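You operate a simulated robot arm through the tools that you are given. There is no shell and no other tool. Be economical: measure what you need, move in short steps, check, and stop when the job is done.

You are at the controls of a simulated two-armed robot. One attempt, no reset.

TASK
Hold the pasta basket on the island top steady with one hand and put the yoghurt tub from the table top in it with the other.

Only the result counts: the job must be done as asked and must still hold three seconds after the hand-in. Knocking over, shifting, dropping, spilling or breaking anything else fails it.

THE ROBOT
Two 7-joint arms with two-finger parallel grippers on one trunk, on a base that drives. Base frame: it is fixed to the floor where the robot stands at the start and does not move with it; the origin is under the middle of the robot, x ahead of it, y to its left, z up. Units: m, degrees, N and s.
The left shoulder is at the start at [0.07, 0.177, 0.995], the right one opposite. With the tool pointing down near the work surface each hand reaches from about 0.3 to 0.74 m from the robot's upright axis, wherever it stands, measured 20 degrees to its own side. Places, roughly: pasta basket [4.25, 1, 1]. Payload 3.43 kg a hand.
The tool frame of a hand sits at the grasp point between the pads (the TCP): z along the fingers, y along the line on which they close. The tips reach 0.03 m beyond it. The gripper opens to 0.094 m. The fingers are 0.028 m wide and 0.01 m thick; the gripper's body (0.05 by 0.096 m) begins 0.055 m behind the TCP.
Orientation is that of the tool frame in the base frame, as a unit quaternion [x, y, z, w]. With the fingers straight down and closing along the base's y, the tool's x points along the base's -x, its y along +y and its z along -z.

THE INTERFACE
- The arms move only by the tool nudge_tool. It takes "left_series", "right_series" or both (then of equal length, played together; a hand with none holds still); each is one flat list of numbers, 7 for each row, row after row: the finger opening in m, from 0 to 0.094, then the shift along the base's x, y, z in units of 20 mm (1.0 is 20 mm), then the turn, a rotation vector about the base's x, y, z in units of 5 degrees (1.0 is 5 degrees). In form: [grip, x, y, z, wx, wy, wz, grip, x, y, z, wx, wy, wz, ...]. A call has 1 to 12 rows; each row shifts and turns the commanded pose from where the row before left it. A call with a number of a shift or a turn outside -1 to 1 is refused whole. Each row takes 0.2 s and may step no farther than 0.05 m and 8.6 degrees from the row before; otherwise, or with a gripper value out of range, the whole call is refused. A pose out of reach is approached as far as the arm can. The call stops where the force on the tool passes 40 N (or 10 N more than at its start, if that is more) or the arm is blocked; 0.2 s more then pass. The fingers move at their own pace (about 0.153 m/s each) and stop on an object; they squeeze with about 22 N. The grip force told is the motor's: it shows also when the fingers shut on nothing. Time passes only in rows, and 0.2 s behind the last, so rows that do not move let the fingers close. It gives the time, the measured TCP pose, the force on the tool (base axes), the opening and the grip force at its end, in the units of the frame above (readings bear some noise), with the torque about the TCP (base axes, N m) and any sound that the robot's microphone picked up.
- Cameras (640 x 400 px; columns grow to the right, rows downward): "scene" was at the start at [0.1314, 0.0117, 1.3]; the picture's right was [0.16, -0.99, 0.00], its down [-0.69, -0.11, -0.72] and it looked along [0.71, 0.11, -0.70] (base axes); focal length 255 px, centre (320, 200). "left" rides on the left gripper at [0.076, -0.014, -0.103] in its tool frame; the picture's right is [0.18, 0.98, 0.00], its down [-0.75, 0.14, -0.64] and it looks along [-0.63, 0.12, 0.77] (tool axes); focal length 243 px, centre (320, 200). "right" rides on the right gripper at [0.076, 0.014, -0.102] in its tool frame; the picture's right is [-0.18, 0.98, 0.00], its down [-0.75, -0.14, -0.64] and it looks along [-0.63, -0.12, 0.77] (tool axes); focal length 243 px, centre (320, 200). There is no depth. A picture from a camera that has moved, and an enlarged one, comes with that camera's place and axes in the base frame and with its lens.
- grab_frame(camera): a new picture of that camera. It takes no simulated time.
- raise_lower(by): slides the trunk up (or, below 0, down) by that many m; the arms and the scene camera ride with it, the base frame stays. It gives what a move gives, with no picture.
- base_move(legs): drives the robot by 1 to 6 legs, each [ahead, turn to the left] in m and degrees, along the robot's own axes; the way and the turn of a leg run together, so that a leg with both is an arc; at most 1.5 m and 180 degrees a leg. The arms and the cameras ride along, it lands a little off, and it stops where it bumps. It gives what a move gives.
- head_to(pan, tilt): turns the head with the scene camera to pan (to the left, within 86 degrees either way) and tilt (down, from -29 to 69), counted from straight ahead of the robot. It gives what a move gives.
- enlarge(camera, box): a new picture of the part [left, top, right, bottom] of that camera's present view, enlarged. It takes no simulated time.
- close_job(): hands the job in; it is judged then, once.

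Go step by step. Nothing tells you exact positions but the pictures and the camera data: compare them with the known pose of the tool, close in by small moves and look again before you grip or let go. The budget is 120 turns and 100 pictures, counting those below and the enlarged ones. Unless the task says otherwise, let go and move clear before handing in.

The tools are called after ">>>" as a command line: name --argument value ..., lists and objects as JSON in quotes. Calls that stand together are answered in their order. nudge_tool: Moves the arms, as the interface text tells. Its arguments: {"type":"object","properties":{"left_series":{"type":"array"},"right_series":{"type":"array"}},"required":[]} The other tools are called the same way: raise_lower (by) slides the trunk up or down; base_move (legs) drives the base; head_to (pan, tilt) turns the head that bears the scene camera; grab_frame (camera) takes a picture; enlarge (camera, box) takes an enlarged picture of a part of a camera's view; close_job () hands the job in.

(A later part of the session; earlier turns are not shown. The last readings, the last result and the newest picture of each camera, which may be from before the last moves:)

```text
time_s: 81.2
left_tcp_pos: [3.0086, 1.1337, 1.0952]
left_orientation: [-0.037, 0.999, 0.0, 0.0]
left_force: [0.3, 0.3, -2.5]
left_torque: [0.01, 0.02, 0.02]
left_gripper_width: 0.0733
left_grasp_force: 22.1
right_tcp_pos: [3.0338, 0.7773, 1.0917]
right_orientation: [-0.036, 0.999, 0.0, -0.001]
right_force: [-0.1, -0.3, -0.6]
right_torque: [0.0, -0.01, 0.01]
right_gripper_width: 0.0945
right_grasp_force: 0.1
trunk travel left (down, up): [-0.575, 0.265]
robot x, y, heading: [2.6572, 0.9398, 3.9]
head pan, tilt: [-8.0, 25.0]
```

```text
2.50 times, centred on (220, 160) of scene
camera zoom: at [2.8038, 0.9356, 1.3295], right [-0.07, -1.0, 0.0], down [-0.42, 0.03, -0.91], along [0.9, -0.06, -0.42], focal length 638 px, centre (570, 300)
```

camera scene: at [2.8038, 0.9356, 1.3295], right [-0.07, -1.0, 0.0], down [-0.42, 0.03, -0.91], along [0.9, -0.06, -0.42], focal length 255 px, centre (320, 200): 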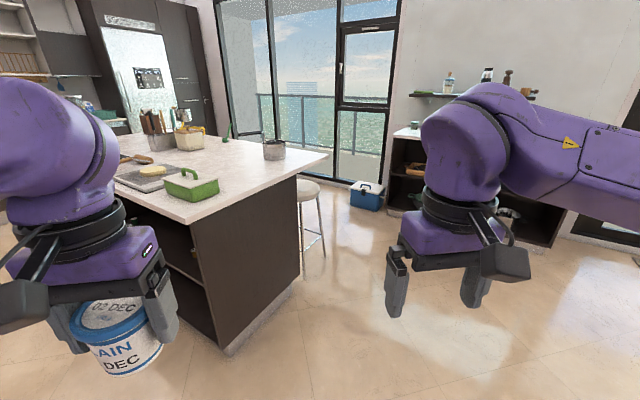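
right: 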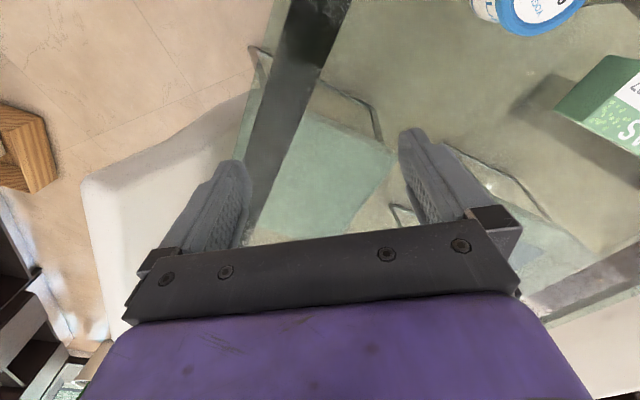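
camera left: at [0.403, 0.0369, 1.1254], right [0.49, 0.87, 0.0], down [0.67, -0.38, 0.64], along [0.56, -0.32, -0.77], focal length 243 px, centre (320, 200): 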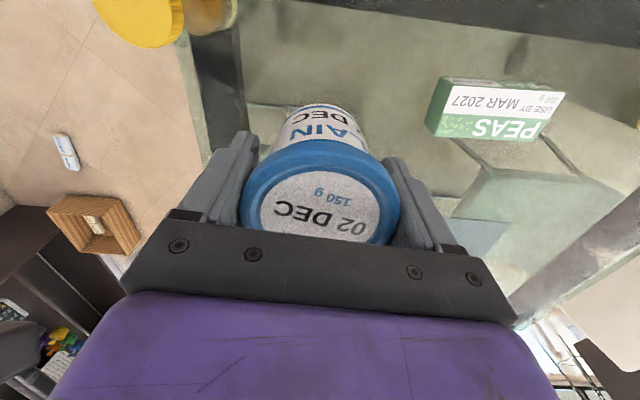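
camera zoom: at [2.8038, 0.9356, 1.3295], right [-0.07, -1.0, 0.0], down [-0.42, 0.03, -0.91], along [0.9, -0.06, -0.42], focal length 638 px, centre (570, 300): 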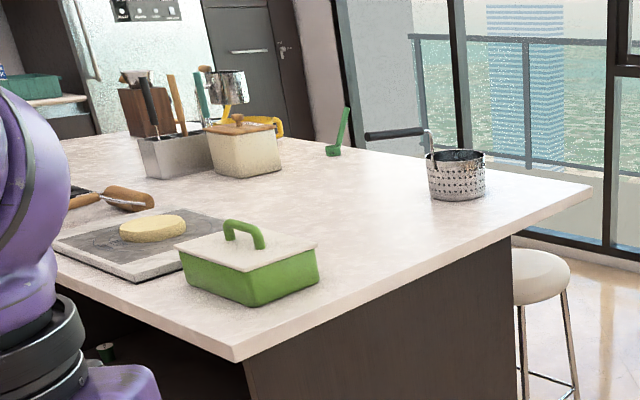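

The pasta basket is the perforated metal pot with the black raised handle, at roughly [4.33, 1.11], with its rim at about 1.0 and its handle pointing along the island edge to the left. I'll raise the trunk and drive to the island end so that I face the basket.

>>> raise_lower --by 0.18

>>> base_move --legs '[[0, -22], [1.15, 0], [0, 71]]'

>>> head_to --pan 0 --tilt 40

>>> grab_frame --camera "scene"

```text
time_s: 83.2
left_tcp_pos: [3.0095, 1.1351, 1.2758]
left_orientation: [-0.038, 0.999, 0.0, 0.001]
left_force: [0.4, 0.1, -1.9]
left_torque: [-0.01, 0.0, -0.03]
left_gripper_width: 0.0733
left_grasp_force: 22.1
right_tcp_pos: [3.0338, 0.7781, 1.2711]
right_orientation: [-0.036, 0.999, 0.0, -0.001]
right_force: [0.0, -0.6, 0.8]
right_torque: [0.0, -0.02, -0.02]
right_gripper_width: 0.094
right_grasp_force: 0.0
trunk travel left (down, up): [-0.755, 0.085]
robot x, y, heading: [2.6638, 0.9394, 4.0]
head pan, tilt: [-8.0, 25.0]
```

```text
time_s: 93.4
left_tcp_pos: [3.8526, 0.9541, 1.275]
left_orientation: [-0.433, 0.901, 0.001, -0.001]
left_force: [-0.6, -0.2, -2.5]
left_torque: [0.02, 0.0, 0.01]
left_gripper_width: 0.0735
left_grasp_force: 22.3
right_tcp_pos: [4.13, 0.7281, 1.2723]
right_orientation: [-0.431, 0.902, 0.0, -0.001]
right_force: [-0.7, -0.1, 0.8]
right_torque: [-0.01, 0.0, 0.01]
right_gripper_width: 0.0942
right_grasp_force: 0.0
trunk travel left (down, up): [-0.755, 0.085]
robot x, y, heading: [3.758, 0.5641, 51.2]
head pan, tilt: [-8.0, 25.0]
```

```text
time_s: 94.1
left_tcp_pos: [3.8518, 0.9531, 1.2751]
left_orientation: [-0.432, 0.902, 0.0, 0.0]
left_force: [0.3, -0.1, -1.8]
left_torque: [0.0, 0.0, 0.01]
left_gripper_width: 0.0736
left_grasp_force: 21.9
right_tcp_pos: [4.131, 0.7287, 1.2719]
right_orientation: [-0.431, 0.902, 0.0, 0.0]
right_force: [0.2, 0.3, 0.4]
right_torque: [-0.02, 0.02, -0.03]
right_gripper_width: 0.094
right_grasp_force: 0.0
trunk travel left (down, up): [-0.755, 0.085]
robot x, y, heading: [3.7562, 0.5669, 51.1]
head pan, tilt: [0.0, 40.0]
```

```text
68 pictures are left
camera scene: at [3.843, 0.6709, 1.4863], right [0.78, -0.63, 0.0], down [-0.4, -0.5, -0.77], along [0.48, 0.6, -0.64], focal length 255 px, centre (320, 200)
```

scene: 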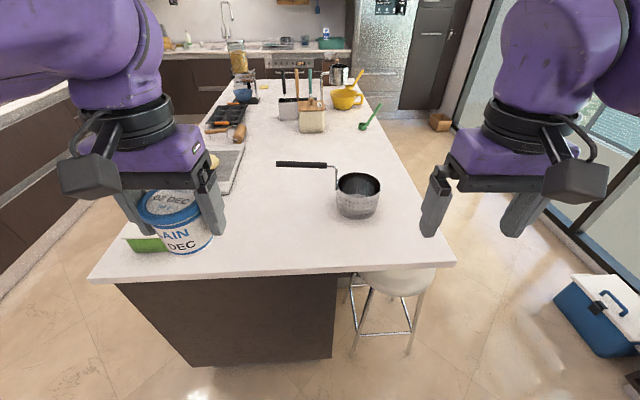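

Now I have a clear view: basket centre about [4.35, 1.106], rim at about 1.0, handle bar from [4.27, 1.17] to [4.15, 1.256] at z of about 1.08. I'll close in 0.17 m.

>>> base_move --legs '[[0, 3], [0.16, 0]]'

>>> head_to --pan -5 --tilt 48

>>> grab_frame --camera "scene"

```text
time_s: 96.0
left_tcp_pos: [3.9255, 1.0868, 1.2755]
left_orientation: [-0.457, 0.889, 0.001, -0.001]
left_force: [0.0, -1.3, -1.2]
left_torque: [0.03, 0.03, 0.05]
left_gripper_width: 0.0735
left_grasp_force: 21.7
right_tcp_pos: [4.2126, 0.8778, 1.2723]
right_orientation: [-0.456, 0.89, 0.001, 0.0]
right_force: [-1.3, -0.6, -0.2]
right_torque: [0.0, 0.01, 0.04]
right_gripper_width: 0.094
right_grasp_force: 0.0
trunk travel left (down, up): [-0.755, 0.085]
robot x, y, heading: [3.8492, 0.6963, 54.0]
head pan, tilt: [0.0, 40.0]
```

```text
time_s: 96.7
left_tcp_pos: [3.9268, 1.0913, 1.2742]
left_orientation: [-0.456, 0.89, 0.001, 0.0]
left_force: [-0.8, 0.8, -1.4]
left_torque: [-0.03, 0.01, 0.02]
left_gripper_width: 0.0735
left_grasp_force: 21.9
right_tcp_pos: [4.2164, 0.88, 1.2717]
right_orientation: [-0.456, 0.89, 0.0, -0.001]
right_force: [-0.1, -0.2, -0.4]
right_torque: [0.0, 0.03, 0.0]
right_gripper_width: 0.094
right_grasp_force: 0.0
trunk travel left (down, up): [-0.755, 0.085]
robot x, y, heading: [3.8485, 0.697, 54.3]
head pan, tilt: [-5.0, 48.0]
```

```text
67 pictures are left
camera scene: at [3.934, 0.7971, 1.4747], right [0.76, -0.65, 0.0], down [-0.49, -0.56, -0.67], along [0.44, 0.51, -0.74], focal length 255 px, centre (320, 200)
```

scene: 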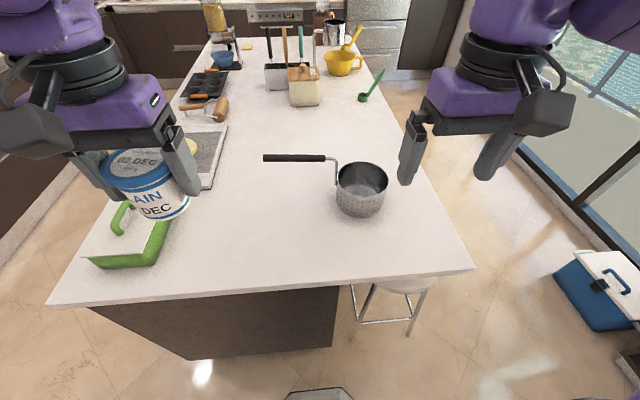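

Basket is 0.62 m ahead and 0.17 m right; the handle is to its left. Since the left hand must hold the handle, I'll set the tub on the clear counter near [4.14, 1.10] and swap it to the right hand.

>>> nudge_tool --left_series '[0.04, 0.89, 0.05, -0.2, 0, 0, 0, 0.04, 0.89, 0.05, -0.2, 0, 0, 0, 0.04, 0.89, 0.05, -0.2, 0, 0, 0, 0.04, 0.89, 0.05, -0.2, 0, 0, 0, 0.04, 0.89, 0.05, -0.5, 0, 0, 0, 0.04, 0.89, 0.05, -0.5, 0, 0, 0, 0.04, 0.89, 0.05, -0.5, 0, 0, 0, 0.04, 0.89, 0.05, -0.5, 0, 0, 0, 0.04, 0.89, 0.05, -0.8, 0, 0, 0, 0.04, 0.89, 0.05, -0.8, 0, 0, 0, 0.04, 0.89, 0.05, -0.8, 0, 0, 0, 0.04, 0.89, 0.05, -0.8, 0, 0, 0]'

>>> grab_frame --camera "scene"

>>> grab_frame --camera "left"

```text
time_s: 99.3
left_tcp_pos: [4.142, 1.1033, 1.1537]
left_orientation: [-0.456, 0.89, 0.0, -0.001]
left_force: [-0.1, -0.1, -2.0]
left_torque: [0.03, 0.01, 0.01]
left_gripper_width: 0.0734
left_grasp_force: 22.3
right_tcp_pos: [4.2183, 0.8799, 1.2701]
right_orientation: [-0.456, 0.89, 0.0, -0.001]
right_force: [0.4, -0.4, -0.4]
right_torque: [0.02, 0.02, -0.02]
right_gripper_width: 0.094
right_grasp_force: 0.1
trunk travel left (down, up): [-0.755, 0.085]
robot x, y, heading: [3.8538, 0.6976, 54.2]
head pan, tilt: [-5.0, 48.0]
```

```text
66 pictures are left
camera scene: at [3.9354, 0.7971, 1.4746], right [0.76, -0.65, 0.0], down [-0.49, -0.56, -0.67], along [0.44, 0.51, -0.74], focal length 255 px, centre (320, 200)
```

scene: 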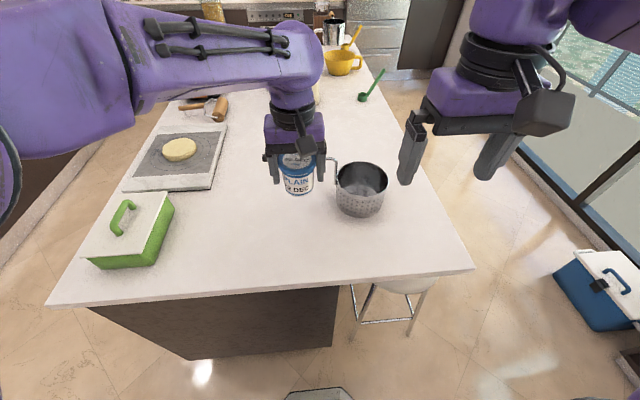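

```text
65 pictures are left
camera left: at [4.1095, 1.032, 1.2549], right [-0.91, 0.42, 0.0], down [0.33, 0.69, 0.64], along [0.27, 0.58, -0.77], focal length 243 px, centre (320, 200)
```

left: 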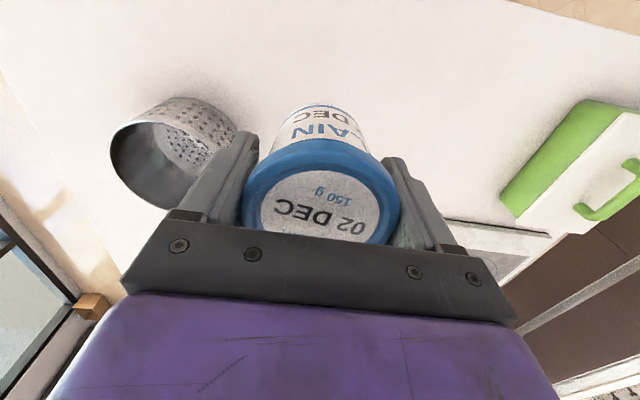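

Clear of the handle by over 0.1 m. Lowering the tub towards the counter.

>>> nudge_tool --left_series '[0.04, -0.4, -0.5, -1, 0, 0, 0, 0.04, 0, 0, -1, 0, 0, 0, 0.04, 0, 0, -1, 0, 0, 0, 0.04, 0, 0, -1, 0, 0, 0, 0.04, 0, 0, -1, 0, 0, 0, 0.04, 0, 0, -1, 0, 0, 0, 0.04, 0, 0, -1, 0, 0, 0, 0.04, 0, 0, -1, 0, 0, 0]'

>>> enlarge --camera "scene" --box '[220, 100, 420, 240]'

```text
time_s: 101.1
left_tcp_pos: [4.1338, 1.0939, 0.9969]
left_orientation: [-0.456, 0.89, -0.003, 0.003]
left_force: [0.8, 0.9, -2.5]
left_torque: [-0.04, 0.01, 0.01]
left_gripper_width: 0.0734
left_grasp_force: 21.9
right_tcp_pos: [4.216, 0.8817, 1.2715]
right_orientation: [-0.456, 0.89, 0.0, -0.001]
right_force: [-1.2, 0.4, -0.4]
right_torque: [-0.02, -0.01, 0.02]
right_gripper_width: 0.0938
right_grasp_force: 0.0
trunk travel left (down, up): [-0.755, 0.085]
robot x, y, heading: [3.852, 0.6984, 54.5]
head pan, tilt: [-5.0, 48.0]
```

```text
2.86 times, centred on (320, 170) of scene
camera zoom: at [3.9342, 0.7973, 1.4747], right [0.76, -0.65, 0.0], down [-0.49, -0.56, -0.67], along [0.44, 0.51, -0.74], focal length 729 px, centre (320, 286)
```

zoom: 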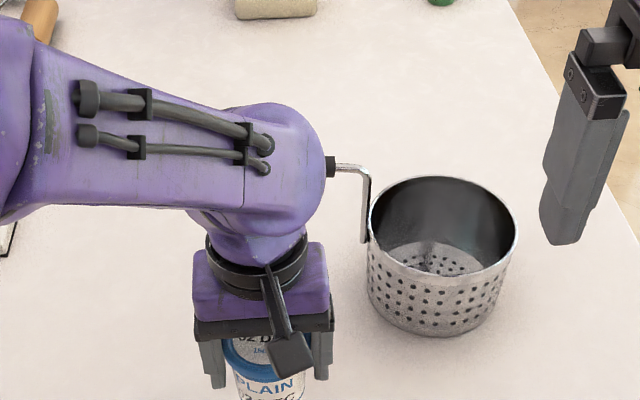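

Near the counter now; continuing in small steps to feel contact.

>>> nudge_tool --left_series '[0.04, 0, 0, -0.3, 0, 0, 0, 0.04, 0, 0, -0.3, 0, 0, 0, 0.04, 0, 0, -0.3, 0, 0, 0, 0.04, 0, 0, 0, 0, 0, 0]'

>>> grab_frame --camera "left"

```text
time_s: 102.1
left_tcp_pos: [4.1305, 1.0974, 0.981]
left_orientation: [-0.462, 0.887, -0.007, 0.005]
left_force: [-0.2, 0.3, -1.3]
left_torque: [-0.01, -0.02, 0.01]
left_gripper_width: 0.0735
left_grasp_force: 22.1
right_tcp_pos: [4.2164, 0.8788, 1.2711]
right_orientation: [-0.455, 0.89, -0.001, 0.0]
right_force: [0.1, -0.3, -0.7]
right_torque: [-0.04, -0.01, -0.02]
right_gripper_width: 0.0939
right_grasp_force: 0.1
trunk travel left (down, up): [-0.755, 0.085]
robot x, y, heading: [3.8544, 0.6944, 54.1]
head pan, tilt: [-5.0, 48.0]
```

```text
63 pictures are left
camera left: at [4.0979, 1.0256, 1.082], right [-0.91, 0.41, -0.02], down [0.31, 0.7, 0.64], along [0.28, 0.58, -0.77], focal length 243 px, centre (320, 200)
```

left: 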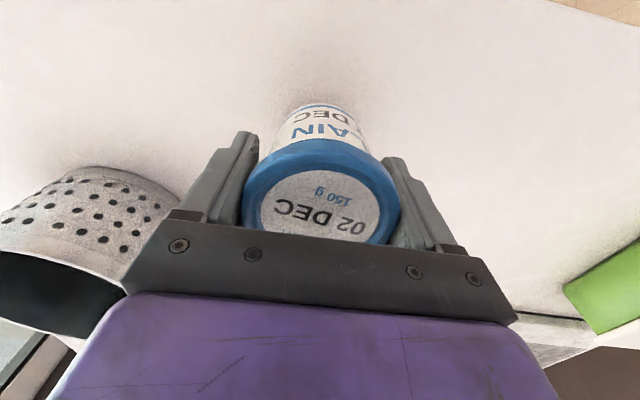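

The arm shows slight orientation drift, near a joint limit at this height. I'll raise the hand 0.06 and lower the trunk by 0.06 to give the arm more room.

>>> nudge_tool --left_series '[0.04, 0, 0, 1, 0, 0, 0, 0.04, 0, 0, 1, 0, 0, 0, 0.04, 0, 0, 1, 0, 0, 0]'

>>> raise_lower --by -0.06

```text
time_s: 102.9
left_tcp_pos: [4.1323, 1.0903, 1.0351]
left_orientation: [-0.455, 0.89, 0.002, 0.0]
left_force: [0.5, 0.4, -2.6]
left_torque: [-0.04, 0.02, -0.03]
left_gripper_width: 0.0736
left_grasp_force: 22.0
right_tcp_pos: [4.2153, 0.8793, 1.2717]
right_orientation: [-0.455, 0.891, 0.0, 0.0]
right_force: [0.0, -0.4, 0.0]
right_torque: [0.01, 0.01, -0.02]
right_gripper_width: 0.0939
right_grasp_force: 0.1
trunk travel left (down, up): [-0.755, 0.085]
robot x, y, heading: [3.8497, 0.6997, 54.2]
head pan, tilt: [-5.0, 48.0]
```

```text
time_s: 103.9
left_tcp_pos: [4.1319, 1.0909, 0.9764]
left_orientation: [-0.456, 0.89, 0.001, -0.001]
left_force: [-0.2, 0.6, -2.2]
left_torque: [-0.03, 0.0, -0.03]
left_gripper_width: 0.0734
left_grasp_force: 21.6
right_tcp_pos: [4.2149, 0.8795, 1.2115]
right_orientation: [-0.455, 0.89, 0.0, 0.0]
right_force: [0.3, -0.5, 0.5]
right_torque: [0.0, -0.01, 0.04]
right_gripper_width: 0.0939
right_grasp_force: 0.1
trunk travel left (down, up): [-0.695, 0.145]
robot x, y, heading: [3.8499, 0.6997, 54.3]
head pan, tilt: [-5.0, 48.0]
```

Now level again at z = 0.976. Small steps down to contact.

>>> nudge_tool --left_series '[0.04, 0, 0, -0.15, 0, 0, 0, 0.04, 0, 0, -0.15, 0, 0, 0, 0.04, 0, 0, 0, 0, 0, 0]'

>>> grab_frame --camera "left"

```text
time_s: 104.7
left_tcp_pos: [4.1326, 1.0922, 0.9706]
left_orientation: [-0.457, 0.89, 0.001, -0.001]
left_force: [-0.5, -0.2, -1.4]
left_torque: [0.0, 0.02, -0.01]
left_gripper_width: 0.0736
left_grasp_force: 22.5
right_tcp_pos: [4.2161, 0.8793, 1.2116]
right_orientation: [-0.455, 0.89, 0.0, 0.0]
right_force: [0.9, -0.4, 0.2]
right_torque: [-0.02, 0.01, 0.0]
right_gripper_width: 0.094
right_grasp_force: 0.1
trunk travel left (down, up): [-0.695, 0.145]
robot x, y, heading: [3.8498, 0.6984, 54.3]
head pan, tilt: [-5.0, 48.0]
```

```text
62 pictures are left
camera left: at [4.0997, 1.0207, 1.0708], right [-0.91, 0.42, 0.0], down [0.33, 0.69, 0.64], along [0.27, 0.58, -0.77], focal length 243 px, centre (320, 200)
```

left: 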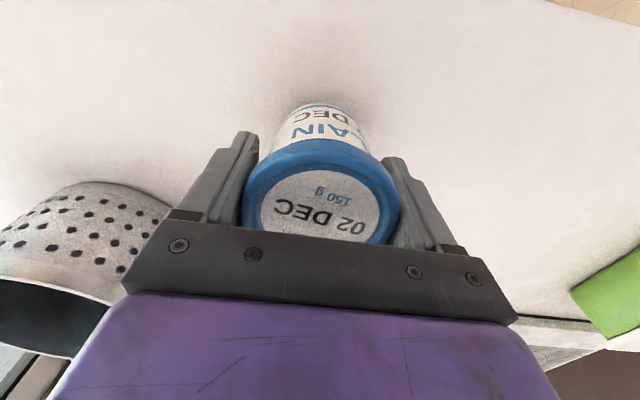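

No contact yet; continuing down in 2 mm steps.

>>> nudge_tool --left_series '[0.04, 0, 0, -0.12, 0, 0, 0, 0.04, 0, 0, -0.12, 0, 0, 0, 0.04, 0, 0, -0.12, 0, 0, 0]'

```text
time_s: 105.5
left_tcp_pos: [4.1303, 1.0897, 0.9624]
left_orientation: [-0.456, 0.89, 0.001, -0.001]
left_force: [0.6, -0.4, -2.2]
left_torque: [-0.02, 0.02, 0.02]
left_gripper_width: 0.0737
left_grasp_force: 22.1
right_tcp_pos: [4.2151, 0.8797, 1.2112]
right_orientation: [-0.456, 0.89, 0.0, 0.0]
right_force: [-0.5, -0.1, -0.4]
right_torque: [0.01, 0.0, -0.01]
right_gripper_width: 0.0939
right_grasp_force: 0.2
trunk travel left (down, up): [-0.695, 0.145]
robot x, y, heading: [3.8507, 0.6978, 54.0]
head pan, tilt: [-5.0, 48.0]
```

>>> nudge_tool --left_series '[0.04, 0, 0, -0.12, 0, 0, 0, 0.04, 0, 0, -0.12, 0, 0, 0, 0.04, 0, 0, -0.12, 0, 0, 0]'

>>> enlarge --camera "scene" --box '[220, 100, 420, 240]'

```text
time_s: 106.3
left_tcp_pos: [4.131, 1.0912, 0.9565]
left_orientation: [-0.456, 0.89, -0.001, 0.001]
left_force: [0.4, 0.4, -2.7]
left_torque: [-0.01, 0.02, -0.01]
left_gripper_width: 0.0733
left_grasp_force: 22.1
right_tcp_pos: [4.2164, 0.8791, 1.2113]
right_orientation: [-0.456, 0.89, 0.0, 0.0]
right_force: [-0.2, 1.0, -0.6]
right_torque: [0.03, 0.03, 0.01]
right_gripper_width: 0.0939
right_grasp_force: 0.0
trunk travel left (down, up): [-0.695, 0.145]
robot x, y, heading: [3.8546, 0.6981, 54.2]
head pan, tilt: [-5.0, 48.0]
```

```text
2.86 times, centred on (320, 170) of scene
camera zoom: at [3.9338, 0.7967, 1.4147], right [0.76, -0.65, 0.0], down [-0.49, -0.56, -0.67], along [0.44, 0.51, -0.74], focal length 729 px, centre (320, 286)
```

zoom: 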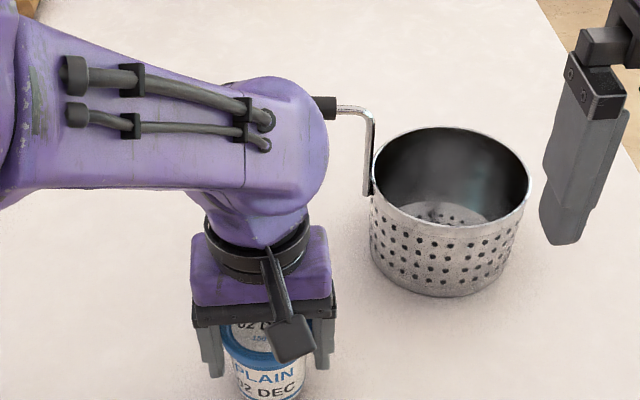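

Still no contact and the arm is again near its limit, so the counter is a bit lower than I thought (about 0.90). I'll shift another 0.06 from arm to trunk.

>>> nudge_tool --left_series '[0.04, 0, 0, 1, 0, 0, 0, 0.04, 0, 0, 1, 0, 0, 0, 0.04, 0, 0, 1, 0, 0, 0]'

>>> raise_lower --by -0.06

>>> nudge_tool --left_series '[0.04, 0, 0, -0.1, 0, 0, 0, 0.04, 0, 0, -0.1, 0, 0, 0, 0.04, 0, 0, -0.1, 0, 0, 0]'

```text
time_s: 107.1
left_tcp_pos: [4.1336, 1.0911, 1.0164]
left_orientation: [-0.455, 0.89, 0.001, -0.001]
left_force: [-0.3, 0.2, -2.1]
left_torque: [-0.04, 0.02, -0.03]
left_gripper_width: 0.0734
left_grasp_force: 22.1
right_tcp_pos: [4.216, 0.8782, 1.2095]
right_orientation: [-0.455, 0.89, 0.0, 0.0]
right_force: [0.6, 0.3, 0.4]
right_torque: [0.0, 0.01, 0.01]
right_gripper_width: 0.0938
right_grasp_force: 0.0
trunk travel left (down, up): [-0.695, 0.145]
robot x, y, heading: [3.8526, 0.6938, 54.4]
head pan, tilt: [-5.0, 48.0]
```

```text
time_s: 108.1
left_tcp_pos: [4.1334, 1.093, 0.9559]
left_orientation: [-0.457, 0.89, 0.001, -0.001]
left_force: [0.6, 0.4, -1.6]
left_torque: [-0.02, 0.04, 0.02]
left_gripper_width: 0.0734
left_grasp_force: 22.3
right_tcp_pos: [4.2151, 0.8791, 1.1512]
right_orientation: [-0.455, 0.89, 0.0, 0.0]
right_force: [-0.8, -0.5, 0.1]
right_torque: [0.0, -0.01, 0.01]
right_gripper_width: 0.0938
right_grasp_force: 0.1
trunk travel left (down, up): [-0.635, 0.205]
robot x, y, heading: [3.8543, 0.6947, 54.3]
head pan, tilt: [-5.0, 48.0]
```

```text
time_s: 108.9
left_tcp_pos: [4.1345, 1.0924, 0.9485]
left_orientation: [-0.457, 0.889, 0.0, 0.001]
left_force: [0.4, -0.5, -2.0]
left_torque: [-0.03, 0.01, 0.03]
left_gripper_width: 0.0735
left_grasp_force: 22.4
right_tcp_pos: [4.2161, 0.8784, 1.1503]
right_orientation: [-0.455, 0.89, -0.001, -0.001]
right_force: [0.0, -1.3, 0.6]
right_torque: [0.0, -0.03, 0.02]
right_gripper_width: 0.0939
right_grasp_force: 0.2
trunk travel left (down, up): [-0.635, 0.205]
robot x, y, heading: [3.8518, 0.6985, 54.2]
head pan, tilt: [-5.0, 48.0]
```

Bottom of the tub should be near 0.90. I'll check the gap from the right hand's camera and scene.

>>> grab_frame --camera "right"

>>> grab_frame --camera "scene"

```text
60 pictures are left
camera right: at [4.1591, 0.8247, 1.2543], right [-0.69, 0.72, 0.0], down [0.56, 0.53, 0.64], along [0.46, 0.44, -0.77], focal length 243 px, centre (320, 200)
```

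right: 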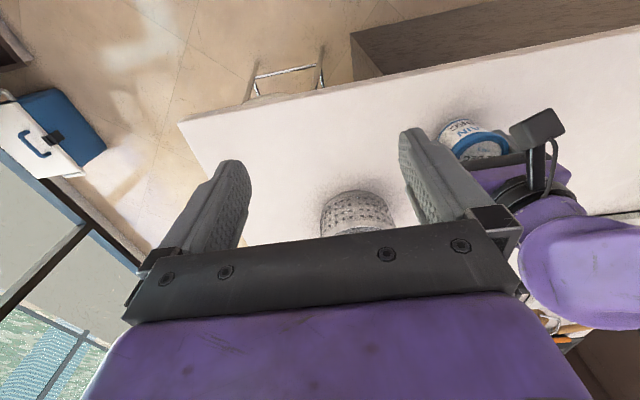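

```text
59 pictures are left
camera scene: at [3.9338, 0.7967, 1.3547], right [0.76, -0.65, 0.0], down [-0.49, -0.56, -0.67], along [0.44, 0.51, -0.74], focal length 255 px, centre (320, 200)
```

scene: 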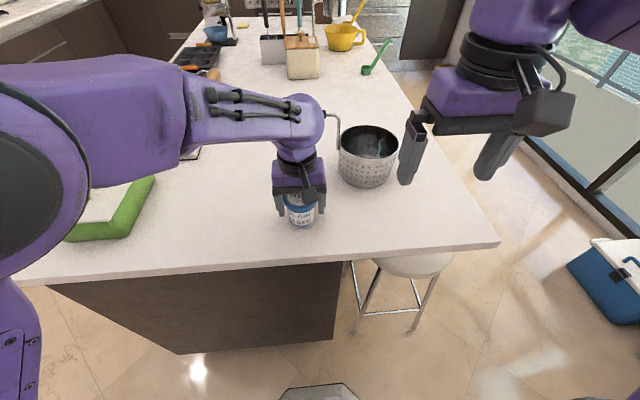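

Triangulating the counter corner gives a counter height of about 0.893, so under 1 cm remains. Continuing gently.

>>> nudge_tool --left_series '[0.04, 0, 0, -0.1, 0, 0, 0, 0.04, 0, 0, -0.1, 0, 0, 0, 0.04, 0, 0, 0, 0, 0, 0]'

>>> nudge_tool --left_series '[0.04, 0, 0, -0.1, 0, 0, 0, 0.04, 0, 0, -0.1, 0, 0, 0, 0.04, 0, 0, 0, 0, 0, 0]'

```text
time_s: 109.7
left_tcp_pos: [4.1344, 1.0922, 0.9474]
left_orientation: [-0.456, 0.89, 0.0, 0.002]
left_force: [4.7, 2.2, 17.0]
left_torque: [0.02, 0.05, 0.05]
left_gripper_width: 0.0737
left_grasp_force: 22.2
right_tcp_pos: [4.2157, 0.8778, 1.1512]
right_orientation: [-0.456, 0.89, -0.001, 0.001]
right_force: [-0.3, -0.4, 0.6]
right_torque: [-0.01, -0.02, 0.0]
right_gripper_width: 0.094
right_grasp_force: 0.0
trunk travel left (down, up): [-0.635, 0.205]
robot x, y, heading: [3.8549, 0.6976, 54.1]
head pan, tilt: [-5.0, 48.0]
```

```text
time_s: 110.5
left_tcp_pos: [4.1332, 1.0919, 0.9413]
left_orientation: [-0.456, 0.89, 0.001, 0.001]
left_force: [3.6, 0.7, 15.8]
left_torque: [0.01, 0.06, 0.01]
left_gripper_width: 0.0734
left_grasp_force: 22.0
right_tcp_pos: [4.2146, 0.8766, 1.1518]
right_orientation: [-0.455, 0.89, 0.001, 0.0]
right_force: [0.8, 0.7, 0.4]
right_torque: [0.01, 0.03, 0.03]
right_gripper_width: 0.0937
right_grasp_force: 0.1
trunk travel left (down, up): [-0.635, 0.205]
robot x, y, heading: [3.8529, 0.6951, 54.2]
head pan, tilt: [-5.0, 48.0]
```

Contact made: the tub sits on the counter (about 0.90). Opening the fingers and lifting the left hand away.

>>> nudge_tool --left_series '[0.094, 0, 0, 0.15, 0, 0, 0, 0.094, 0, 0, 0, 0, 0, 0, 0.094, 0, 0, 0, 0, 0, 0, 0.094, 0, 0, 0.5, 0, 0, 0, 0.094, 0, 0, 1, 0, 0, 0, 0.094, 0, 0, 1, 0, 0, 0, 0.094, 0, 0, 1, 0, 0, 0, 0.094, 0, 0, 1, 0, 0, 0, 0.094, 0, 0, 1, 0, 0, 0, 0.094, 0, 0, 1, 0, 0, 0, 0.094, 0, 0, 1, 0, 0, 0, 0.094, 0, 0, 1, 0, 0, 0]'

>>> grab_frame --camera "left"

>>> grab_frame --camera "scene"

```text
time_s: 113.1
left_tcp_pos: [4.1319, 1.0917, 1.1159]
left_orientation: [-0.457, 0.89, 0.001, 0.0]
left_force: [0.8, -0.8, -0.1]
left_torque: [0.01, 0.01, -0.03]
left_gripper_width: 0.0939
left_grasp_force: 0.1
right_tcp_pos: [4.2159, 0.8803, 1.1519]
right_orientation: [-0.455, 0.89, 0.0, 0.001]
right_force: [-0.5, -0.3, 0.9]
right_torque: [-0.02, 0.02, 0.02]
right_gripper_width: 0.094
right_grasp_force: 0.1
trunk travel left (down, up): [-0.635, 0.205]
robot x, y, heading: [3.8512, 0.6987, 54.4]
head pan, tilt: [-5.0, 48.0]
```

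```text
58 pictures are left
camera left: at [4.099, 1.0195, 1.2164], right [-0.91, 0.42, 0.0], down [0.33, 0.69, 0.64], along [0.27, 0.58, -0.77], focal length 243 px, centre (320, 200)
```

left: 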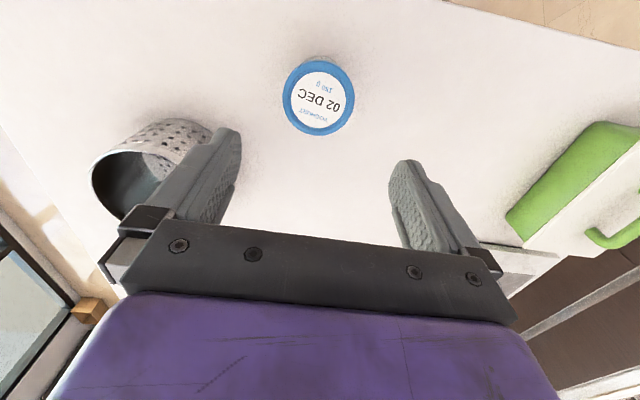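

```text
57 pictures are left
camera scene: at [3.9333, 0.7962, 1.3548], right [0.76, -0.65, 0.0], down [-0.49, -0.56, -0.67], along [0.44, 0.51, -0.74], focal length 255 px, centre (320, 200)
```

scene: 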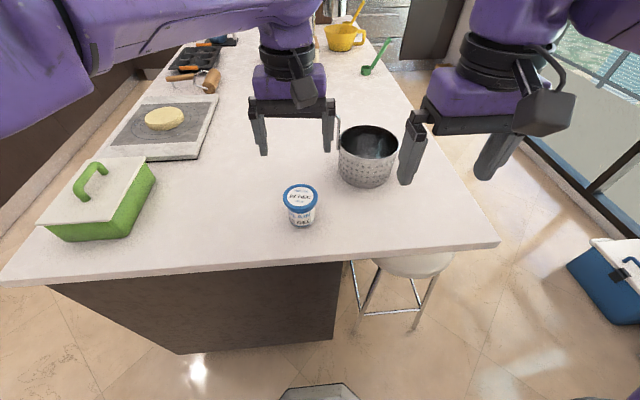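

The tub stands upright at about [4.13, 1.09]. I'll move the left hand up-left, turning it for the handle, and bring the right hand over the tub, turned so its camera is away from the handle.

>>> nudge_tool --left_series '[0.094, -1, 0.73, 0.35, 0, 0, -1, 0.094, -1, 0.73, 0.35, 0, 0, -1, 0.094, -1, 0.73, 0.35, 0, 0, -1, 0.094, -1, 0.73, 0.35, 0, 0, -1, 0.094, -1, 0.73, 0.35, 0, 0, -1, 0.094, -1, 0.73, 0.35, 0, 0, -1, 0.094, -1, 0.73, 0.35, 0, 0, -1, 0.094, -1, 0.73, 0.35, 0, 0, -1, 0.094, -1, 0.73, 0.35, 0, 0, -1, 0.094, -1, 0.73, 0.35, 0, 0, -1, 0.094, -1, 0.73, 0.35, 0, 0, -1, 0.094, -1, 0.73, 0.35, 0, 0, -1]' --right_series '[0.094, 0, 0, 0, 0, 0, 1, 0.094, 0, 0, 0, 0, 0, 1, 0.094, -0.415, 1, 0, 0, 0, 1, 0.094, -0.415, 1, 0, 0, 0, 1, 0.094, -0.415, 1, 0, 0, 0, 1, 0.094, -0.415, 1, 0, 0, 0, 1, 0.094, -0.415, 1, 0, 0, 0, 1, 0.094, -0.415, 1, 0, 0, 0, 1, 0.094, -0.415, 1, 0, 0, 0, 1, 0.094, -0.415, 1, 0, 0, 0, 1, 0.094, -0.415, 1, 0, 0, 0, 1, 0.094, -0.415, 1, 0, 0, 0, 1]'

>>> grab_frame --camera "right"

>>> grab_frame --camera "scene"

```text
time_s: 115.7
left_tcp_pos: [3.8924, 1.2703, 1.1979]
left_orientation: [0.051, 0.999, 0.0, 0.002]
left_force: [-1.7, -0.4, -0.8]
left_torque: [-0.01, -0.01, -0.02]
left_gripper_width: 0.094
left_grasp_force: 0.0
right_tcp_pos: [4.2085, 0.8989, 1.1443]
right_orientation: [-0.508, 0.861, 0.018, 0.002]
right_force: [0.0, 0.2, 0.2]
right_torque: [-0.01, -0.02, 0.0]
right_gripper_width: 0.094
right_grasp_force: 0.1
right hand out of reach, approached as far as the arm can: row 2, 3, 4, 5, 6, 7, 8, 9, 10, 11, 12
trunk travel left (down, up): [-0.635, 0.205]
robot x, y, heading: [3.8527, 0.6944, 54.3]
head pan, tilt: [-5.0, 48.0]
```

```text
56 pictures are left
camera right: at [4.1595, 0.8338, 1.2462], right [-0.77, 0.64, 0.03], down [0.5, 0.57, 0.65], along [0.4, 0.52, -0.76], focal length 243 px, centre (320, 200)
```

right: 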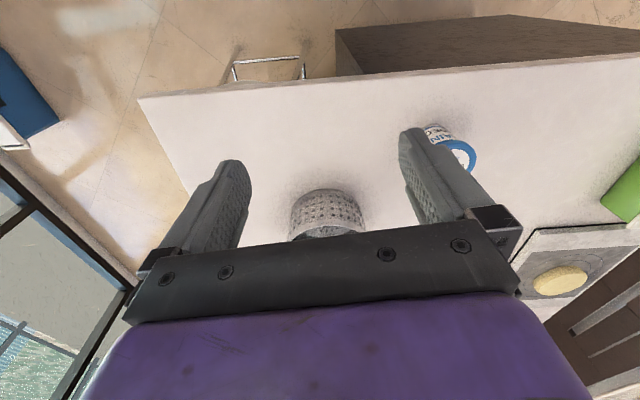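

```text
55 pictures are left
camera scene: at [3.9327, 0.7971, 1.3548], right [0.76, -0.65, 0.0], down [-0.48, -0.56, -0.67], along [0.44, 0.51, -0.74], focal length 255 px, centre (320, 200)
```

scene: 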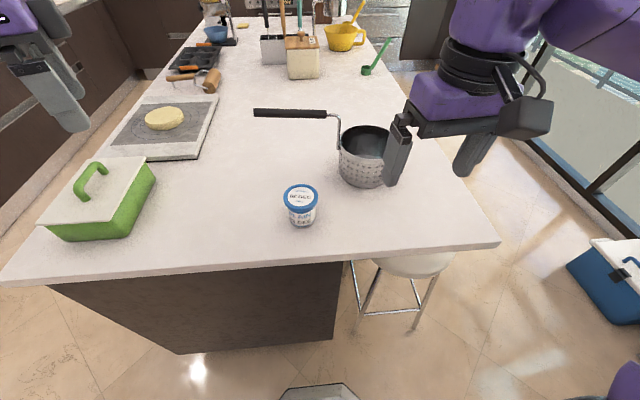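

The right arm couldn't take that turn. I'll undo the turn in part and see how it responds.

>>> nudge_tool --right_series '[0.094, 0, 0, 0, 0, 0, -1]'

```text
time_s: 116.1
left_tcp_pos: [3.8931, 1.2682, 1.199]
left_orientation: [0.05, 0.999, 0.0, 0.0]
left_force: [1.0, 0.3, 0.1]
left_torque: [0.02, -0.01, 0.01]
left_gripper_width: 0.0938
left_grasp_force: 0.1
right_tcp_pos: [4.2084, 0.8975, 1.1435]
right_orientation: [-0.469, 0.883, 0.017, 0.002]
right_force: [-0.2, -0.3, 0.3]
right_torque: [0.01, 0.0, 0.0]
right_gripper_width: 0.0938
right_grasp_force: 0.0
trunk travel left (down, up): [-0.635, 0.205]
robot x, y, heading: [3.8537, 0.7029, 54.1]
head pan, tilt: [-5.0, 48.0]
```

The command resets to the measured pose. I'll first move the right hand out over the tub without turning, correcting the small tilt.

>>> nudge_tool --right_series '[0.094, -0.38, 0.97, 0.1, -0.37, -0.14, 0, 0.094, -0.38, 0.97, 0, 0, 0, 0, 0.094, -0.38, 0.97, 0, 0, 0, 0, 0.094, -0.38, 0.97, 0, 0, 0, 0, 0.094, -0.38, 0.97, 0, 0, 0, 0, 0.094, -0.38, 0.97, 0, 0, 0, 0, 0.094, -0.38, 0.97, 0, 0, 0, 0, 0.094, -0.38, 0.97, 0, 0, 0, 0, 0.094, -0.38, 0.97, 0, 0, 0, 0, 0.094, -0.38, 0.97, 0, 0, 0, 0]'

>>> nudge_tool --right_series '[0.094, 0, 0, 0, 0, 0, 0.8, 0.094, 0, 0, 0, 0, 0, 0.8, 0.094, 0, 0, 0, 0, 0, 0.8, 0.094, 0, 0, 0, 0, 0, 0.8, 0.094, 0, 0, 0, 0, 0, 0.8, 0.094, 0, 0, 0, 0, 0, 0.8, 0.094, 0, 0, 0, 0, 0, 0.8, 0.094, 0, 0, 0, 0, 0, 0.8]'

>>> grab_frame --camera "right"

```text
time_s: 118.3
left_tcp_pos: [3.8934, 1.2704, 1.1985]
left_orientation: [0.05, 0.999, -0.001, 0.001]
left_force: [-0.2, -0.7, 0.1]
left_torque: [-0.01, -0.05, 0.0]
left_gripper_width: 0.094
left_grasp_force: 0.1
right_tcp_pos: [4.1322, 1.0926, 1.1474]
right_orientation: [-0.47, 0.883, -0.001, 0.0]
right_force: [-1.0, 0.2, -0.1]
right_torque: [-0.01, -0.01, 0.02]
right_gripper_width: 0.094
right_grasp_force: 0.0
trunk travel left (down, up): [-0.635, 0.205]
robot x, y, heading: [3.8496, 0.6989, 54.1]
head pan, tilt: [-5.0, 48.0]
```

```text
time_s: 120.1
left_tcp_pos: [3.8936, 1.269, 1.1988]
left_orientation: [0.049, 0.999, 0.0, -0.001]
left_force: [-0.1, 0.5, 0.0]
left_torque: [-0.02, -0.02, 0.02]
left_gripper_width: 0.0938
left_grasp_force: 0.1
right_tcp_pos: [4.1323, 1.0919, 1.1487]
right_orientation: [-0.47, 0.883, 0.001, 0.0]
right_force: [-0.6, 0.6, -0.6]
right_torque: [0.01, -0.03, 0.01]
right_gripper_width: 0.0942
right_grasp_force: 0.0
right hand out of reach, approached as far as the arm can: row 1, 2, 3, 4, 5, 6, 7, 8
trunk travel left (down, up): [-0.635, 0.205]
robot x, y, heading: [3.8509, 0.698, 54.4]
head pan, tilt: [-5.0, 48.0]
```

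```text
54 pictures are left
camera right: at [4.0782, 1.0356, 1.2507], right [-0.71, 0.7, 0.0], down [0.54, 0.55, 0.64], along [0.45, 0.46, -0.77], focal length 243 px, centre (320, 200)
```

right: 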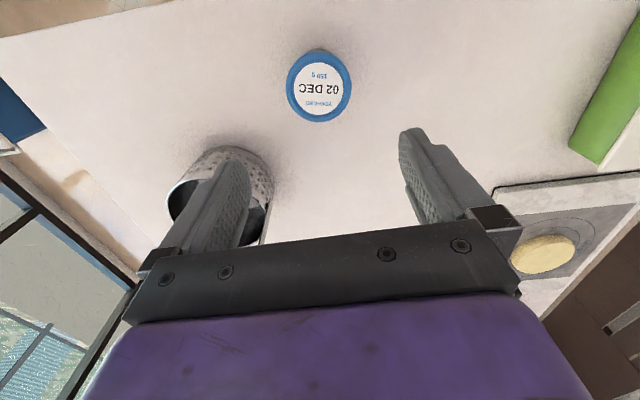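

Right hand is right over the tub. It can't yaw that way, so I'll keep this orientation and grip the tub high, at the lid band. Descending.

>>> nudge_tool --right_series '[0.094, 0, -0.05, -1, 0, 0, 0, 0.094, 0, 0, -1, 0, 0, 0, 0.094, 0, 0, -1, 0, 0, 0, 0.094, 0, 0, -1, 0, 0, 0, 0.094, 0, 0, -1, 0, 0, 0, 0.094, 0, 0, -1, 0, 0, 0, 0.094, 0, 0, -1, 0, 0, 0, 0.094, 0, 0, -1, 0, 0, 0, 0.094, 0, 0, -1, 0, 0, 0]'

>>> grab_frame --camera "right"

```text
time_s: 122.1
left_tcp_pos: [3.8931, 1.2697, 1.1992]
left_orientation: [0.05, 0.999, 0.0, -0.001]
left_force: [0.9, -1.0, 0.1]
left_torque: [0.0, 0.0, 0.03]
left_gripper_width: 0.094
left_grasp_force: 0.1
right_tcp_pos: [4.1342, 1.0915, 0.968]
right_orientation: [-0.471, 0.882, 0.0, -0.001]
right_force: [0.5, -0.4, 0.0]
right_torque: [-0.03, 0.01, 0.02]
right_gripper_width: 0.094
right_grasp_force: 0.1
trunk travel left (down, up): [-0.635, 0.205]
robot x, y, heading: [3.8527, 0.6966, 54.3]
head pan, tilt: [-5.0, 48.0]
```

```text
53 pictures are left
camera right: at [4.0798, 1.0354, 1.0708], right [-0.71, 0.7, 0.0], down [0.54, 0.55, 0.64], along [0.45, 0.46, -0.77], focal length 243 px, centre (320, 200)
```

right: 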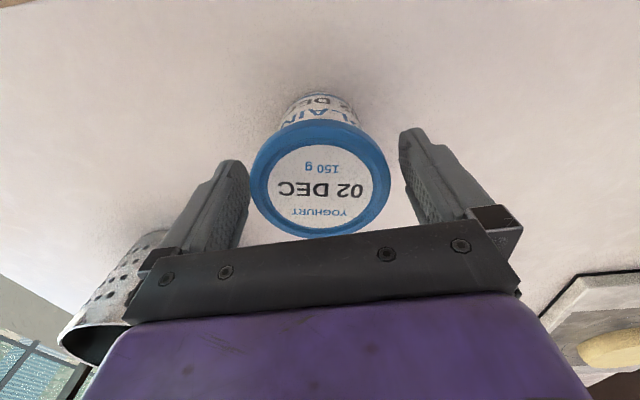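

Lid top is about 0.965 and well centred. Down 8 mm more and close.

>>> nudge_tool --right_series '[0.094, 0, -0.05, -0.45, 0, 0, 0, 0.06, 0, 0, 0, 0, 0, 0, 0.04, 0, 0, 0, 0, 0, 0, 0.04, 0, 0, 0, 0, 0, 0, 0.04, 0, 0, 0, 0, 0, 0]'

>>> nudge_tool --right_series '[0.04, 0, 0, 0.4, 0, 0, 0, 0.04, 0, 0, 0.8, 0, 0, 0, 0.04, 0, 0, 1, 0, 0, 0, 0.04, 0, 0, 1, 0, 0, 0, 0.04, 0, 0, 1, 0, 0, 0, 0.04, 0, 0, 1, 0, 0, 0, 0.04, 0, 0, 1, 0, 0, 0, 0.04, 0, 0, 1, 0, 0, 0, 0.04, 0, 0, 1, 0, 0, 0]'

>>> grab_frame --camera "right"

>>> grab_frame --camera "scene"

```text
time_s: 123.3
left_tcp_pos: [3.8937, 1.2682, 1.199]
left_orientation: [0.05, 0.999, 0.001, 0.001]
left_force: [-0.1, -0.3, -1.1]
left_torque: [0.0, -0.04, 0.01]
left_gripper_width: 0.0942
left_grasp_force: 0.1
right_tcp_pos: [4.1332, 1.0922, 0.9586]
right_orientation: [-0.47, 0.883, 0.0, -0.001]
right_force: [0.7, 0.8, 1.0]
right_torque: [0.1, 0.07, 0.01]
right_gripper_width: 0.0735
right_grasp_force: 22.3
trunk travel left (down, up): [-0.635, 0.205]
robot x, y, heading: [3.8551, 0.6914, 53.9]
head pan, tilt: [-5.0, 48.0]
```

```text
time_s: 125.3
left_tcp_pos: [3.8936, 1.2686, 1.1993]
left_orientation: [0.05, 0.999, 0.0, 0.001]
left_force: [0.0, 0.6, 0.6]
left_torque: [-0.01, -0.01, 0.0]
left_gripper_width: 0.0939
left_grasp_force: 0.1
right_tcp_pos: [4.1333, 1.0899, 1.1237]
right_orientation: [-0.471, 0.882, 0.001, 0.0]
right_force: [-0.3, -0.4, -2.3]
right_torque: [0.0, 0.0, 0.03]
right_gripper_width: 0.0735
right_grasp_force: 22.2
trunk travel left (down, up): [-0.635, 0.205]
robot x, y, heading: [3.8565, 0.6966, 54.0]
head pan, tilt: [-5.0, 48.0]
```

```text
52 pictures are left
camera right: at [4.0787, 1.0328, 1.2265], right [-0.71, 0.7, 0.0], down [0.54, 0.55, 0.64], along [0.45, 0.46, -0.77], focal length 243 px, centre (320, 200)
```

right: 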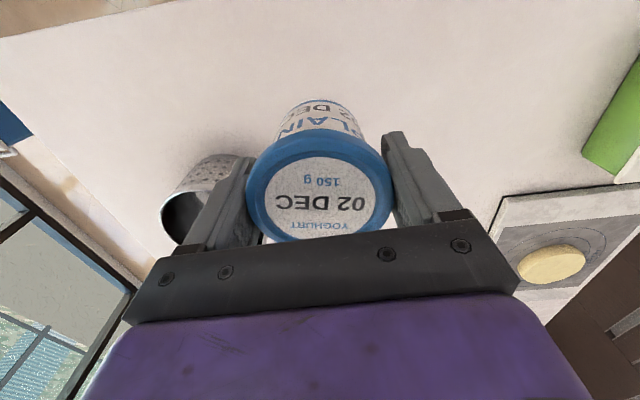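

```text
51 pictures are left
camera scene: at [3.9328, 0.7966, 1.3548], right [0.76, -0.65, 0.0], down [-0.49, -0.56, -0.67], along [0.44, 0.51, -0.74], focal length 255 px, centre (320, 200)
```

scene: 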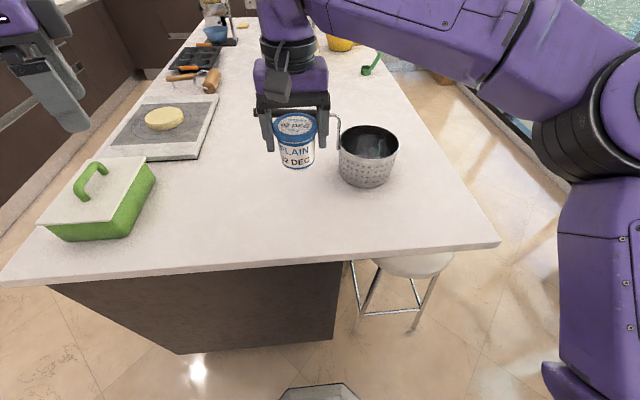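

Tub is securely in the right hand. I'll move the right hand up and to the right to wait, while the left starts towards the handle and turns to match the bar.

>>> nudge_tool --right_series '[0.04, 0, 0, 1, 0, 0, 0, 0.04, 0, 0, 1, 0, 0, 0, 0.04, 0, 0, 1, 0, 0, 0, 0.04, 0, 0, 1, 0, 0, 0, 0.04, 1, -0.85, 0, 0, 0, 0, 0.04, 1, -0.85, 0, 0, 0, 0, 0.04, 1, -0.85, 0, 0, 0, 0, 0.04, 1, -0.85, 0, 0, 0, 0, 0.04, 1, -0.85, 0, 0, 0, 0, 0.04, 1, -0.85, 0, 0, 0, 0, 0.04, 1, -0.85, 0, 0, 0, 0, 0.04, 1, -0.85, 0, 0, 0, 0]' --left_series '[0.094, 0, 0, 0, 0, 0, -0.5, 0.094, 0, 0, 0, 0, 0, -0.5, 0.094, 0, 0, 0, 0, 0, -0.5, 0.094, 0, 0, 0, 0, 0, -0.5, 0.094, 0.8, 0, 0, 0, 0, -0.5, 0.094, 0.8, 0, 0, 0, 0, -0.5, 0.094, 0.8, 0, 0, 0, 0, -0.5, 0.094, 0.8, 0, 0, 0, 0, -0.5, 0.094, 0.8, 0, 0, 0, 0, -0.5, 0.094, 0.8, 0, 0, 0, 0, -0.5, 0.094, 0.8, 0, 0, 0, 0, -0.5, 0.094, 0.8, 0, 0, 0, 0, -0.5]'

>>> grab_frame --camera "scene"

>>> grab_frame --camera "left"

```text
time_s: 127.9
left_tcp_pos: [4.023, 1.2672, 1.1968]
left_orientation: [0.307, 0.952, 0.0, 0.0]
left_force: [0.1, 0.8, -0.4]
left_torque: [-0.01, -0.03, 0.0]
left_gripper_width: 0.094
left_grasp_force: 0.0
right_tcp_pos: [4.1889, 1.0439, 1.1527]
right_orientation: [-0.467, 0.884, 0.004, 0.0]
right_force: [0.6, -0.1, -1.5]
right_torque: [0.02, -0.01, -0.01]
right_gripper_width: 0.0733
right_grasp_force: 21.6
right hand out of reach, approached as far as the arm can: row 2, 3, 4, 7, 8, 9, 10, 11, 12
trunk travel left (down, up): [-0.635, 0.205]
robot x, y, heading: [3.8577, 0.6956, 53.9]
head pan, tilt: [-5.0, 48.0]
```

```text
50 pictures are left
camera scene: at [3.9347, 0.7968, 1.3547], right [0.76, -0.65, 0.0], down [-0.49, -0.56, -0.67], along [0.44, 0.51, -0.74], focal length 255 px, centre (320, 200)
```

scene: 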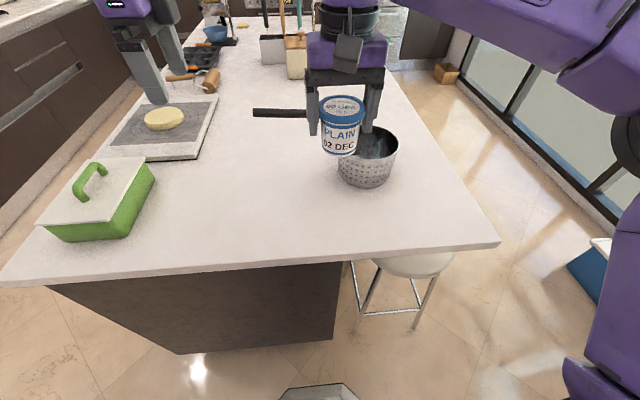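

```text
49 pictures are left
camera left: at [3.9522, 1.2992, 1.2982], right [0.43, 0.91, 0.0], down [0.69, -0.33, 0.64], along [0.58, -0.27, -0.77], focal length 243 px, centre (320, 200)
```

left: 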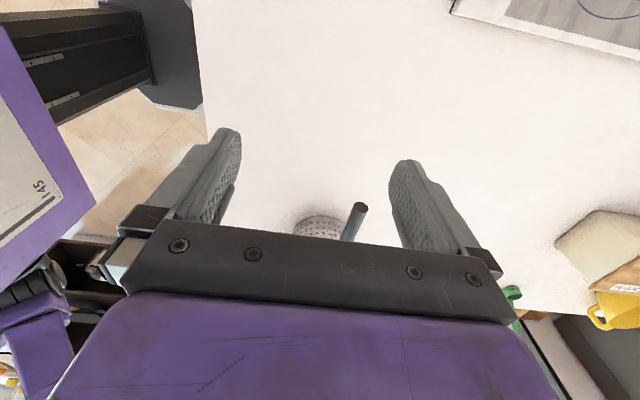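

The right wrist is at its turn limit. I'll rotate it 40 degrees the other way, which also keeps it narrow next to the basket's handle wire, then move it to the waiting spot.

>>> nudge_tool --right_series '[0.04, 0, 0, 0, -0.08, -0.03, -1, 0.04, 0, 0, 0, 0, 0, -1, 0.04, 0, 0, 0, 0, 0, -1, 0.04, 0.5, -0.4, 0, 0, 0, -1, 0.04, 0.5, -0.4, 0.3, 0, 0, -1, 0.04, 0.7, -0.6, 0.3, 0, 0, -1, 0.04, 0.7, -0.6, 0.3, 0, 0, -1, 0.04, 0.7, -0.6, 0.3, 0, 0, -1, 0.04, 0.7, -0.6, 0.3, 0, 0, 0, 0.04, 0.7, -0.6, 0.3, 0, 0, 0]'

>>> grab_frame --camera "scene"

```text
time_s: 130.1
left_tcp_pos: [4.0212, 1.2668, 1.197]
left_orientation: [0.307, 0.952, 0.001, 0.001]
left_force: [0.1, 0.0, 0.2]
left_torque: [0.01, 0.0, 0.01]
left_gripper_width: 0.0941
left_grasp_force: 0.0
right_tcp_pos: [4.2778, 0.9662, 1.1945]
right_orientation: [-0.139, 0.99, -0.002, -0.001]
right_force: [-0.6, -1.1, -0.8]
right_torque: [-0.01, 0.02, -0.02]
right_gripper_width: 0.0735
right_grasp_force: 21.5
trunk travel left (down, up): [-0.635, 0.205]
robot x, y, heading: [3.8538, 0.7007, 54.1]
head pan, tilt: [-5.0, 48.0]
```

```text
48 pictures are left
camera scene: at [3.9341, 0.796, 1.3548], right [0.76, -0.65, 0.0], down [-0.49, -0.56, -0.67], along [0.44, 0.51, -0.74], focal length 255 px, centre (320, 200)
```

scene: 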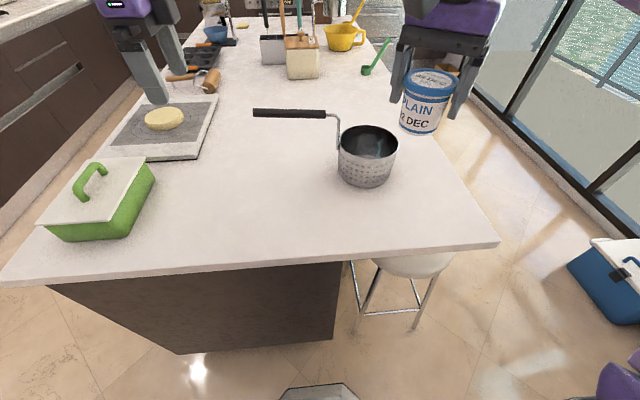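

Right hand waits clear. Now moving the left hand above the handle bar at about [4.185, 1.231].

>>> nudge_tool --left_series '[0.094, 0.91, -0.2, 0, 0, 0, 0, 0.094, 0.91, -0.2, 0, 0, 0, 0, 0.094, 0.91, -0.2, 0, 0, 0, 0, 0.094, 0.91, -0.2, 0, 0, 0, 0, 0.094, 0.91, -0.2, 0, 0, 0, 0, 0.094, 0.91, -0.2, 0, 0, 0, 0, 0.094, 0.91, -0.2, 0, 0, 0, 0, 0.094, 0.91, -0.2, 0, 0, 0, 0, 0.094, 0.91, -0.2, 0, 0, 0, 0]'

>>> grab_frame --camera "left"

>>> grab_frame --camera "scene"

```text
time_s: 132.1
left_tcp_pos: [4.0948, 1.2523, 1.1904]
left_orientation: [0.307, 0.952, 0.001, 0.001]
left_force: [-1.3, -0.5, -0.5]
left_torque: [0.0, 0.03, 0.02]
left_gripper_width: 0.0941
left_grasp_force: 0.1
left hand out of reach, approached as far as the arm can: row 4, 5, 6, 7, 8, 9
right_tcp_pos: [4.2775, 0.9653, 1.1932]
right_orientation: [-0.14, 0.99, -0.003, -0.001]
right_force: [0.2, 0.5, -1.8]
right_torque: [0.02, 0.01, 0.03]
right_gripper_width: 0.0738
right_grasp_force: 21.6
trunk travel left (down, up): [-0.635, 0.205]
robot x, y, heading: [3.8525, 0.6997, 54.1]
head pan, tilt: [-5.0, 48.0]
```

```text
47 pictures are left
camera left: at [4.0248, 1.2851, 1.2918], right [0.42, 0.91, 0.0], down [0.69, -0.33, 0.64], along [0.58, -0.27, -0.77], focal length 243 px, centre (320, 200)
```

left: 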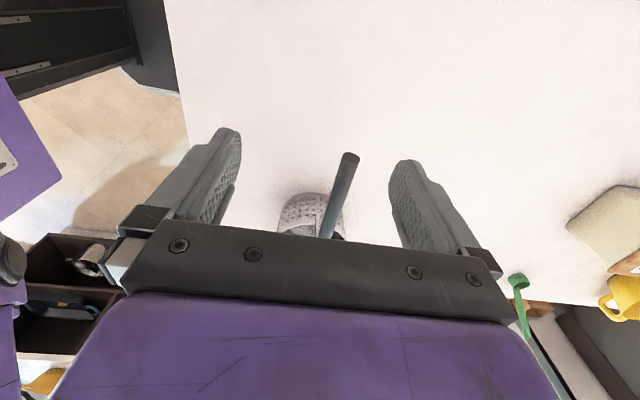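

```text
46 pictures are left
camera scene: at [3.9335, 0.7966, 1.3548], right [0.76, -0.65, 0.0], down [-0.49, -0.56, -0.67], along [0.44, 0.51, -0.74], focal length 255 px, centre (320, 200)
```

scene: 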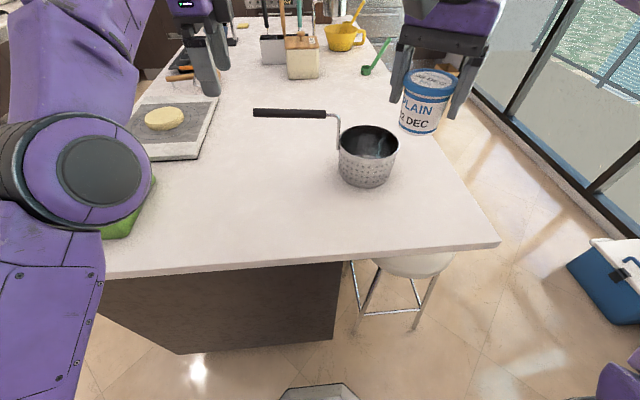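

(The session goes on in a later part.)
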